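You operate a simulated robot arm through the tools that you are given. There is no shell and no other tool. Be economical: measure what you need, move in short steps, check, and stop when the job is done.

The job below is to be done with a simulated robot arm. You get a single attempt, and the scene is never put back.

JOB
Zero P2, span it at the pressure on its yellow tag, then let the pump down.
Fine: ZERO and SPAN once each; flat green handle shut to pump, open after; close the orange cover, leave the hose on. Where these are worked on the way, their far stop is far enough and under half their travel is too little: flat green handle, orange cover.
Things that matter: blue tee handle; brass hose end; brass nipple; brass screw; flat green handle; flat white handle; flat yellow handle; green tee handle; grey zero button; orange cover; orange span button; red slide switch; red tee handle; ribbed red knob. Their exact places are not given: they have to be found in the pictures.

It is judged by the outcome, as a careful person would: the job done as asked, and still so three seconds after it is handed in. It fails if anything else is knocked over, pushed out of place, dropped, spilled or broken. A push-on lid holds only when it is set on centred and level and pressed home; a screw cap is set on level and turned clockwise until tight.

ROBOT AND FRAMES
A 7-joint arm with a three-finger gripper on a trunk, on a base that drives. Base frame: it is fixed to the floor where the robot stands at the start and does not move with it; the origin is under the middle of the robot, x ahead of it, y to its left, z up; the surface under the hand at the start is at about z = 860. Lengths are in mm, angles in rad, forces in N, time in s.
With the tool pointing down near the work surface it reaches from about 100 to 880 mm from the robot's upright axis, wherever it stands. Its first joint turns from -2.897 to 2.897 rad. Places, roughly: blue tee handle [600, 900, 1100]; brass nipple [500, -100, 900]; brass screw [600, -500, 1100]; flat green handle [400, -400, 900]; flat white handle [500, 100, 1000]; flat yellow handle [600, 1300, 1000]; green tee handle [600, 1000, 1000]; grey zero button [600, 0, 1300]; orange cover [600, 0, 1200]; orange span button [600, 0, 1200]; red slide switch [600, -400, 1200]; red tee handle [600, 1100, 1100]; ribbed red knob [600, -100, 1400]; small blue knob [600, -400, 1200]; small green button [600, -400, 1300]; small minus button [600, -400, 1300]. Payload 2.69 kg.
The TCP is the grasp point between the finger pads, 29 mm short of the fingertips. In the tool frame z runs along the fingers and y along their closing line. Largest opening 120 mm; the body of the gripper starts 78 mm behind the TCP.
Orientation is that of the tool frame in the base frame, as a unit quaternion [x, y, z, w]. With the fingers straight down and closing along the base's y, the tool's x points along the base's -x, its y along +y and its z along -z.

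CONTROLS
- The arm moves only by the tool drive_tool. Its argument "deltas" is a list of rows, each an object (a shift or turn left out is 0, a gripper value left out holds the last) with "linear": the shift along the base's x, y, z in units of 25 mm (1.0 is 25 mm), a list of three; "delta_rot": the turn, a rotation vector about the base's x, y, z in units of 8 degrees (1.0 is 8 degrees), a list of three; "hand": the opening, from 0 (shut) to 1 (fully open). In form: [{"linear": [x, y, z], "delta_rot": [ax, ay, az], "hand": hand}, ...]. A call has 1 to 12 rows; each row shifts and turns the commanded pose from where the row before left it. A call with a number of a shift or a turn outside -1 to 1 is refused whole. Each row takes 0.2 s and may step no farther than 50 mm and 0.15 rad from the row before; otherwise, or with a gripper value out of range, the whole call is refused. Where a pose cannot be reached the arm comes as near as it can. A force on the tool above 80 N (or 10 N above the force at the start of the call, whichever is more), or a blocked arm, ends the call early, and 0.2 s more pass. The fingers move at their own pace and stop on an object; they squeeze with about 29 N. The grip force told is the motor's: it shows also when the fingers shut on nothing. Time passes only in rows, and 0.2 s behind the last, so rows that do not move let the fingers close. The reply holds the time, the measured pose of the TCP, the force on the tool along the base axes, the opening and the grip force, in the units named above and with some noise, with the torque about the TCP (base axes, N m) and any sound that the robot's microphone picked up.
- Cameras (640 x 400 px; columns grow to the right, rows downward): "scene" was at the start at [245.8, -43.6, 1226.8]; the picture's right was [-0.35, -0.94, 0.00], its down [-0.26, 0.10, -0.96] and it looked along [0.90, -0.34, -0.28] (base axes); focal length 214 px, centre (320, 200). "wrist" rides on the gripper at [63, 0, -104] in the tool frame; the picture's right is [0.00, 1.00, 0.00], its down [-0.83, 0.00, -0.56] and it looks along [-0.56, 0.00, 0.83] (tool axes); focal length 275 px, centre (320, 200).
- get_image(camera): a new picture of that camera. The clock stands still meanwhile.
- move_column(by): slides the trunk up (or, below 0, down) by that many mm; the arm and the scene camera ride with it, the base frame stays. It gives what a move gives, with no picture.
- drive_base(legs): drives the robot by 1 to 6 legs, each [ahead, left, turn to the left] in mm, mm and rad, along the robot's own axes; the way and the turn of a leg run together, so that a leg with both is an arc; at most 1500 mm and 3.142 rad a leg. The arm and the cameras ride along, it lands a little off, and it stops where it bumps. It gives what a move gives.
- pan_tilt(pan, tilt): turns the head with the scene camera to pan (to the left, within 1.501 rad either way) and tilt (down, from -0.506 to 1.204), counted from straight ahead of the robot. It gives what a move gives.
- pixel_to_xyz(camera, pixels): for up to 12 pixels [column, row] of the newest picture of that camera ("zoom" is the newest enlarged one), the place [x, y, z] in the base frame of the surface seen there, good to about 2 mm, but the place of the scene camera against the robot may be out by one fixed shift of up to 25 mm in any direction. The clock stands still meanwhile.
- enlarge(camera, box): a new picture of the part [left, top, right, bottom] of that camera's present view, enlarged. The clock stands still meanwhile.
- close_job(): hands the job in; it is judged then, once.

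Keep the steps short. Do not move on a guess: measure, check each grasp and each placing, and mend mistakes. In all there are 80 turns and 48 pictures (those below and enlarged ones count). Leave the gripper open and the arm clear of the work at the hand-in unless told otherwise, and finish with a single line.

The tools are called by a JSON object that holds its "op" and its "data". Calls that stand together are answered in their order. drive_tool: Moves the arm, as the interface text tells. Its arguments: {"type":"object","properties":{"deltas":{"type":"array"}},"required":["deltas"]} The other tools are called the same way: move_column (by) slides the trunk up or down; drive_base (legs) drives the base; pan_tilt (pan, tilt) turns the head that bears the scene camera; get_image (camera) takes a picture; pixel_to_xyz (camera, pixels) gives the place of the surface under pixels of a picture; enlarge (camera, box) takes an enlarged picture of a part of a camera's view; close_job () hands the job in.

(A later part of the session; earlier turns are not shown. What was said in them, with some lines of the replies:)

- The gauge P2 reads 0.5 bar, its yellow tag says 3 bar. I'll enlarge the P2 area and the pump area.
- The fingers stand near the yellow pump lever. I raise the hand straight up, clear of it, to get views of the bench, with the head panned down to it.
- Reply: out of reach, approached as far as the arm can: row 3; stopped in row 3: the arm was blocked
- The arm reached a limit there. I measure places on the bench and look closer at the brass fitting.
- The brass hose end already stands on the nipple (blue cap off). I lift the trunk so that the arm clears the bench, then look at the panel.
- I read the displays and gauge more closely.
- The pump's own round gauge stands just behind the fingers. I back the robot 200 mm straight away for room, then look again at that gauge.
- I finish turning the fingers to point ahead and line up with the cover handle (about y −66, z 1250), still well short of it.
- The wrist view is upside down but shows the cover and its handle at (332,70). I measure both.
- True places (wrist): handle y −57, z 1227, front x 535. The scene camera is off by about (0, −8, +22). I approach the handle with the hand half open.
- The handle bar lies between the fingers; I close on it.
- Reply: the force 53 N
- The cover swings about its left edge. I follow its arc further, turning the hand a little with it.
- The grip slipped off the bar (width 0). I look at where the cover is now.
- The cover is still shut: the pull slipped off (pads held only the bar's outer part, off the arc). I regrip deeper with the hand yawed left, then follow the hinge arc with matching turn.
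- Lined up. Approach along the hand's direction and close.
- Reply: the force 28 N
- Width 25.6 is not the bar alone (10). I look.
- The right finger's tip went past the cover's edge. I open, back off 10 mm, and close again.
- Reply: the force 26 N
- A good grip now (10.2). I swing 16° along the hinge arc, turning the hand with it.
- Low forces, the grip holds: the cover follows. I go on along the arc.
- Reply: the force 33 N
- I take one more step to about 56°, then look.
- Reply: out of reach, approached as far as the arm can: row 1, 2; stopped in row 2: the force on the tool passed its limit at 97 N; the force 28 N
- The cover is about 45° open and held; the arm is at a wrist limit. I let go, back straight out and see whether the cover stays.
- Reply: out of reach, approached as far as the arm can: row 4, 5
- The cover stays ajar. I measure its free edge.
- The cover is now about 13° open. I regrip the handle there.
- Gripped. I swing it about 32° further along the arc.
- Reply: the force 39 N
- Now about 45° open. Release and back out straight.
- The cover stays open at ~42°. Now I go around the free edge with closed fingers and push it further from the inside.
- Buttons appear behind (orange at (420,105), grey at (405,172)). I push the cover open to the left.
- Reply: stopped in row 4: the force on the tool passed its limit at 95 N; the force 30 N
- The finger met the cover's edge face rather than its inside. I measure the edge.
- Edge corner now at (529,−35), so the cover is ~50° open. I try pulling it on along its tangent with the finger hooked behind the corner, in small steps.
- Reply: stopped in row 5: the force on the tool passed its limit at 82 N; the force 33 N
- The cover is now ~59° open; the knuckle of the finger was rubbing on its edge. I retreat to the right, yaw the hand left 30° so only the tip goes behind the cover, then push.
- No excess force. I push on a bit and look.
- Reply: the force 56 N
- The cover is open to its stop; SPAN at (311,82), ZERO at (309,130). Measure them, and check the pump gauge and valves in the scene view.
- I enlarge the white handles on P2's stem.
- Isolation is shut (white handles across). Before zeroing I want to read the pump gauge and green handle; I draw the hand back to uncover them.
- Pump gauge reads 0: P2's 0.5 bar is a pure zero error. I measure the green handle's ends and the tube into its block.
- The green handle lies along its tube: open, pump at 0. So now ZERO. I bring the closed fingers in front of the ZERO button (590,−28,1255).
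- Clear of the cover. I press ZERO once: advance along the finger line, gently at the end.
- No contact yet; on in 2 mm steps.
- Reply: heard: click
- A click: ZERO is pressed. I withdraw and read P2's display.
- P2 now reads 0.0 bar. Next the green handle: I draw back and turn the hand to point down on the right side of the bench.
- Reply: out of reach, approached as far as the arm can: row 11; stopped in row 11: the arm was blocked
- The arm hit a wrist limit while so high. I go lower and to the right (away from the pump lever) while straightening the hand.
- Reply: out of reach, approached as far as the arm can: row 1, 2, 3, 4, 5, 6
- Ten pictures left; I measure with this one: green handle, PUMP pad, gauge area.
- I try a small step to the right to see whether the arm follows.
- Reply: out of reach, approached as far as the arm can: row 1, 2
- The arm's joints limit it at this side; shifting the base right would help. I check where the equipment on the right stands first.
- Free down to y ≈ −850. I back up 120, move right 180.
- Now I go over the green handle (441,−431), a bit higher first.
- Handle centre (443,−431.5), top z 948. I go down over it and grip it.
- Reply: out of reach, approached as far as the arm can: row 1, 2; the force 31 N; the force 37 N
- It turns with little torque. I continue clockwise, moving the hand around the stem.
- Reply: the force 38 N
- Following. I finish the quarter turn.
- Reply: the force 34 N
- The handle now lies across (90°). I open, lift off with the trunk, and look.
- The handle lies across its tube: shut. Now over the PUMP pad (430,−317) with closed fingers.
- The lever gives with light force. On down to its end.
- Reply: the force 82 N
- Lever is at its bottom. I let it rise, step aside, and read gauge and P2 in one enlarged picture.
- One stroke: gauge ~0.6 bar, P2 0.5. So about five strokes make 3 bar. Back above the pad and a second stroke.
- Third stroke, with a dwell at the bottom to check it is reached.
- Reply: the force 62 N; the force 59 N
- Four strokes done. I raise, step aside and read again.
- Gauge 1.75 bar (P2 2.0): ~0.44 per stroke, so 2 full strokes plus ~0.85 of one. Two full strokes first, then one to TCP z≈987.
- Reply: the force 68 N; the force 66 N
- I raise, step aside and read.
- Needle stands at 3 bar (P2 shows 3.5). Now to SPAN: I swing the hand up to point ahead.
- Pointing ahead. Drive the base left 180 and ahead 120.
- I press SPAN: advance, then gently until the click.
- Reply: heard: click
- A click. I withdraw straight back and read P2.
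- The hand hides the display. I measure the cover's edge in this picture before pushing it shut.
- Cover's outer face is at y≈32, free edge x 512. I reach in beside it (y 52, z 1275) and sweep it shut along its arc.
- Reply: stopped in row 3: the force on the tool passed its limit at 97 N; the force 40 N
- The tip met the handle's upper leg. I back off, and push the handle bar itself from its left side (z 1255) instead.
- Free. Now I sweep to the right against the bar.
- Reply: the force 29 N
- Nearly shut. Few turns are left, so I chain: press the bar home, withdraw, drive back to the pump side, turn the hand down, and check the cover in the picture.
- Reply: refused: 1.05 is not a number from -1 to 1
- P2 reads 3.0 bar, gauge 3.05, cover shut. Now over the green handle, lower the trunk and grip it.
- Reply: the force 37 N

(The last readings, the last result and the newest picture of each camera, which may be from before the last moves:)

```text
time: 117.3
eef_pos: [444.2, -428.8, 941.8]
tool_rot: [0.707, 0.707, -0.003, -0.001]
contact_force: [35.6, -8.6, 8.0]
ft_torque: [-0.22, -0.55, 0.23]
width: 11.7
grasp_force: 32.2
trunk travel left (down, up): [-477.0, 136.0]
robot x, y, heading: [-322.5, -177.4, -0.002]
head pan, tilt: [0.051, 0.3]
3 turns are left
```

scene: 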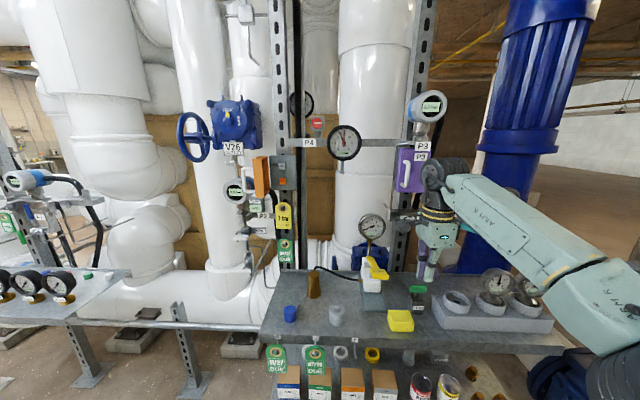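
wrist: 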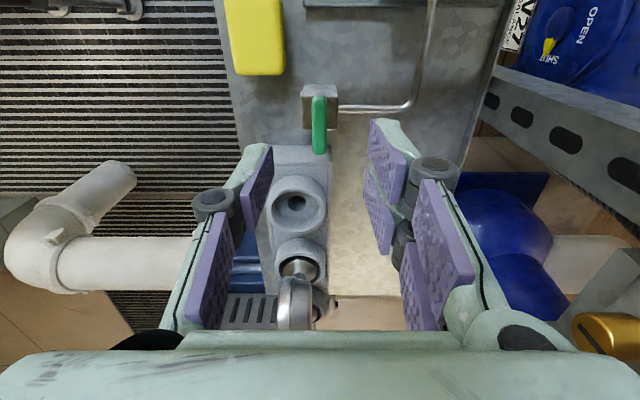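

Gripped (11.7). I turn it back 90° anticlockwise, release, lift off, back away and read gauge and P2.

{"op": "drive_tool", "data": {"deltas": [{"delta_rot": [0, 0, 1]}, {"delta_rot": [0, 0, 1]}, {"delta_rot": [0, 0, 1]}, {"delta_rot": [0, 0, 1]}, {"delta_rot": [0, 0, 1]}, {"delta_rot": [0, 0, 1]}, {"delta_rot": [0, 0, 1]}, {"delta_rot": [0, 0, 1]}, {"delta_rot": [0, 0, 1]}, {"delta_rot": [0, 0, 1]}, {"delta_rot": [0, 0, 1]}, {"delta_rot": [0, 0, 0.3]}]}}

{"op": "drive_tool", "data": {"deltas": [{}, {"hand": 0.5}, {}, {}, {}]}}

{"op": "move_column", "data": {"by": 100}}

{"op": "enlarge", "data": {"camera": "scene", "box": [222, 160, 450, 302]}}

```text
time: 119.9
eef_pos: [441.6, -432.1, 942.8]
tool_rot: [-0.001, 1.0, -0.006, 0.003]
contact_force: [22.9, -18.3, 10.6]
ft_torque: [-0.3, -0.91, -0.24]
width: 11.3
grasp_force: 38.5
trunk travel left (down, up): [-477.0, 136.0]
robot x, y, heading: [-325.8, -179.3, -0.004]
head pan, tilt: [0.051, 0.3]
```

```text
time: 121.1
eef_pos: [442.2, -430.0, 942.4]
tool_rot: [-0.001, 1.0, -0.006, 0.0]
contact_force: [-0.2, -0.5, 0.1]
ft_torque: [-0.02, -0.01, 0.03]
width: 59.8
grasp_force: 0.1
trunk travel left (down, up): [-477.0, 136.0]
robot x, y, heading: [-323.4, -175.8, -0.002]
head pan, tilt: [0.051, 0.3]
```

```text
time: 122.5
eef_pos: [440.2, -429.6, 1042.0]
tool_rot: [-0.002, 1.0, -0.005, 0.001]
contact_force: [0.0, 0.5, -0.2]
ft_torque: [0.01, 0.01, 0.04]
width: 59.8
grasp_force: 0.1
trunk travel left (down, up): [-577.0, 36.0]
robot x, y, heading: [-326.6, -178.2, -0.002]
head pan, tilt: [0.051, 0.3]
```

```text
2.81 times, centred on (336, 231) of scene
2 turns are left
```

zoom: 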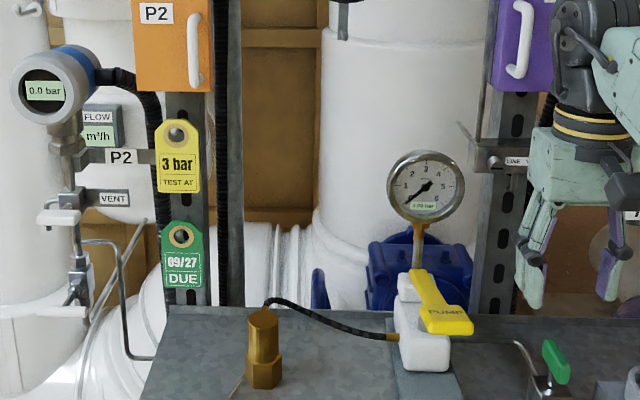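

P2 reads 0.0 bar, the pump gauge is back at 0, and the green handle is open. The orange cover is shut, the hose is still on, and the hand is open and clear above the bench, so I hand in.

{"op": "close_job", "data": {}}

```text
The job is handed in.
```

P2 was zeroed, then spanned with the pump gauge at about 3.05 bar (P2 then read 3.0 bar), and the pump was let down to 0 with the green handle open, the orange cover shut and the hose left on.
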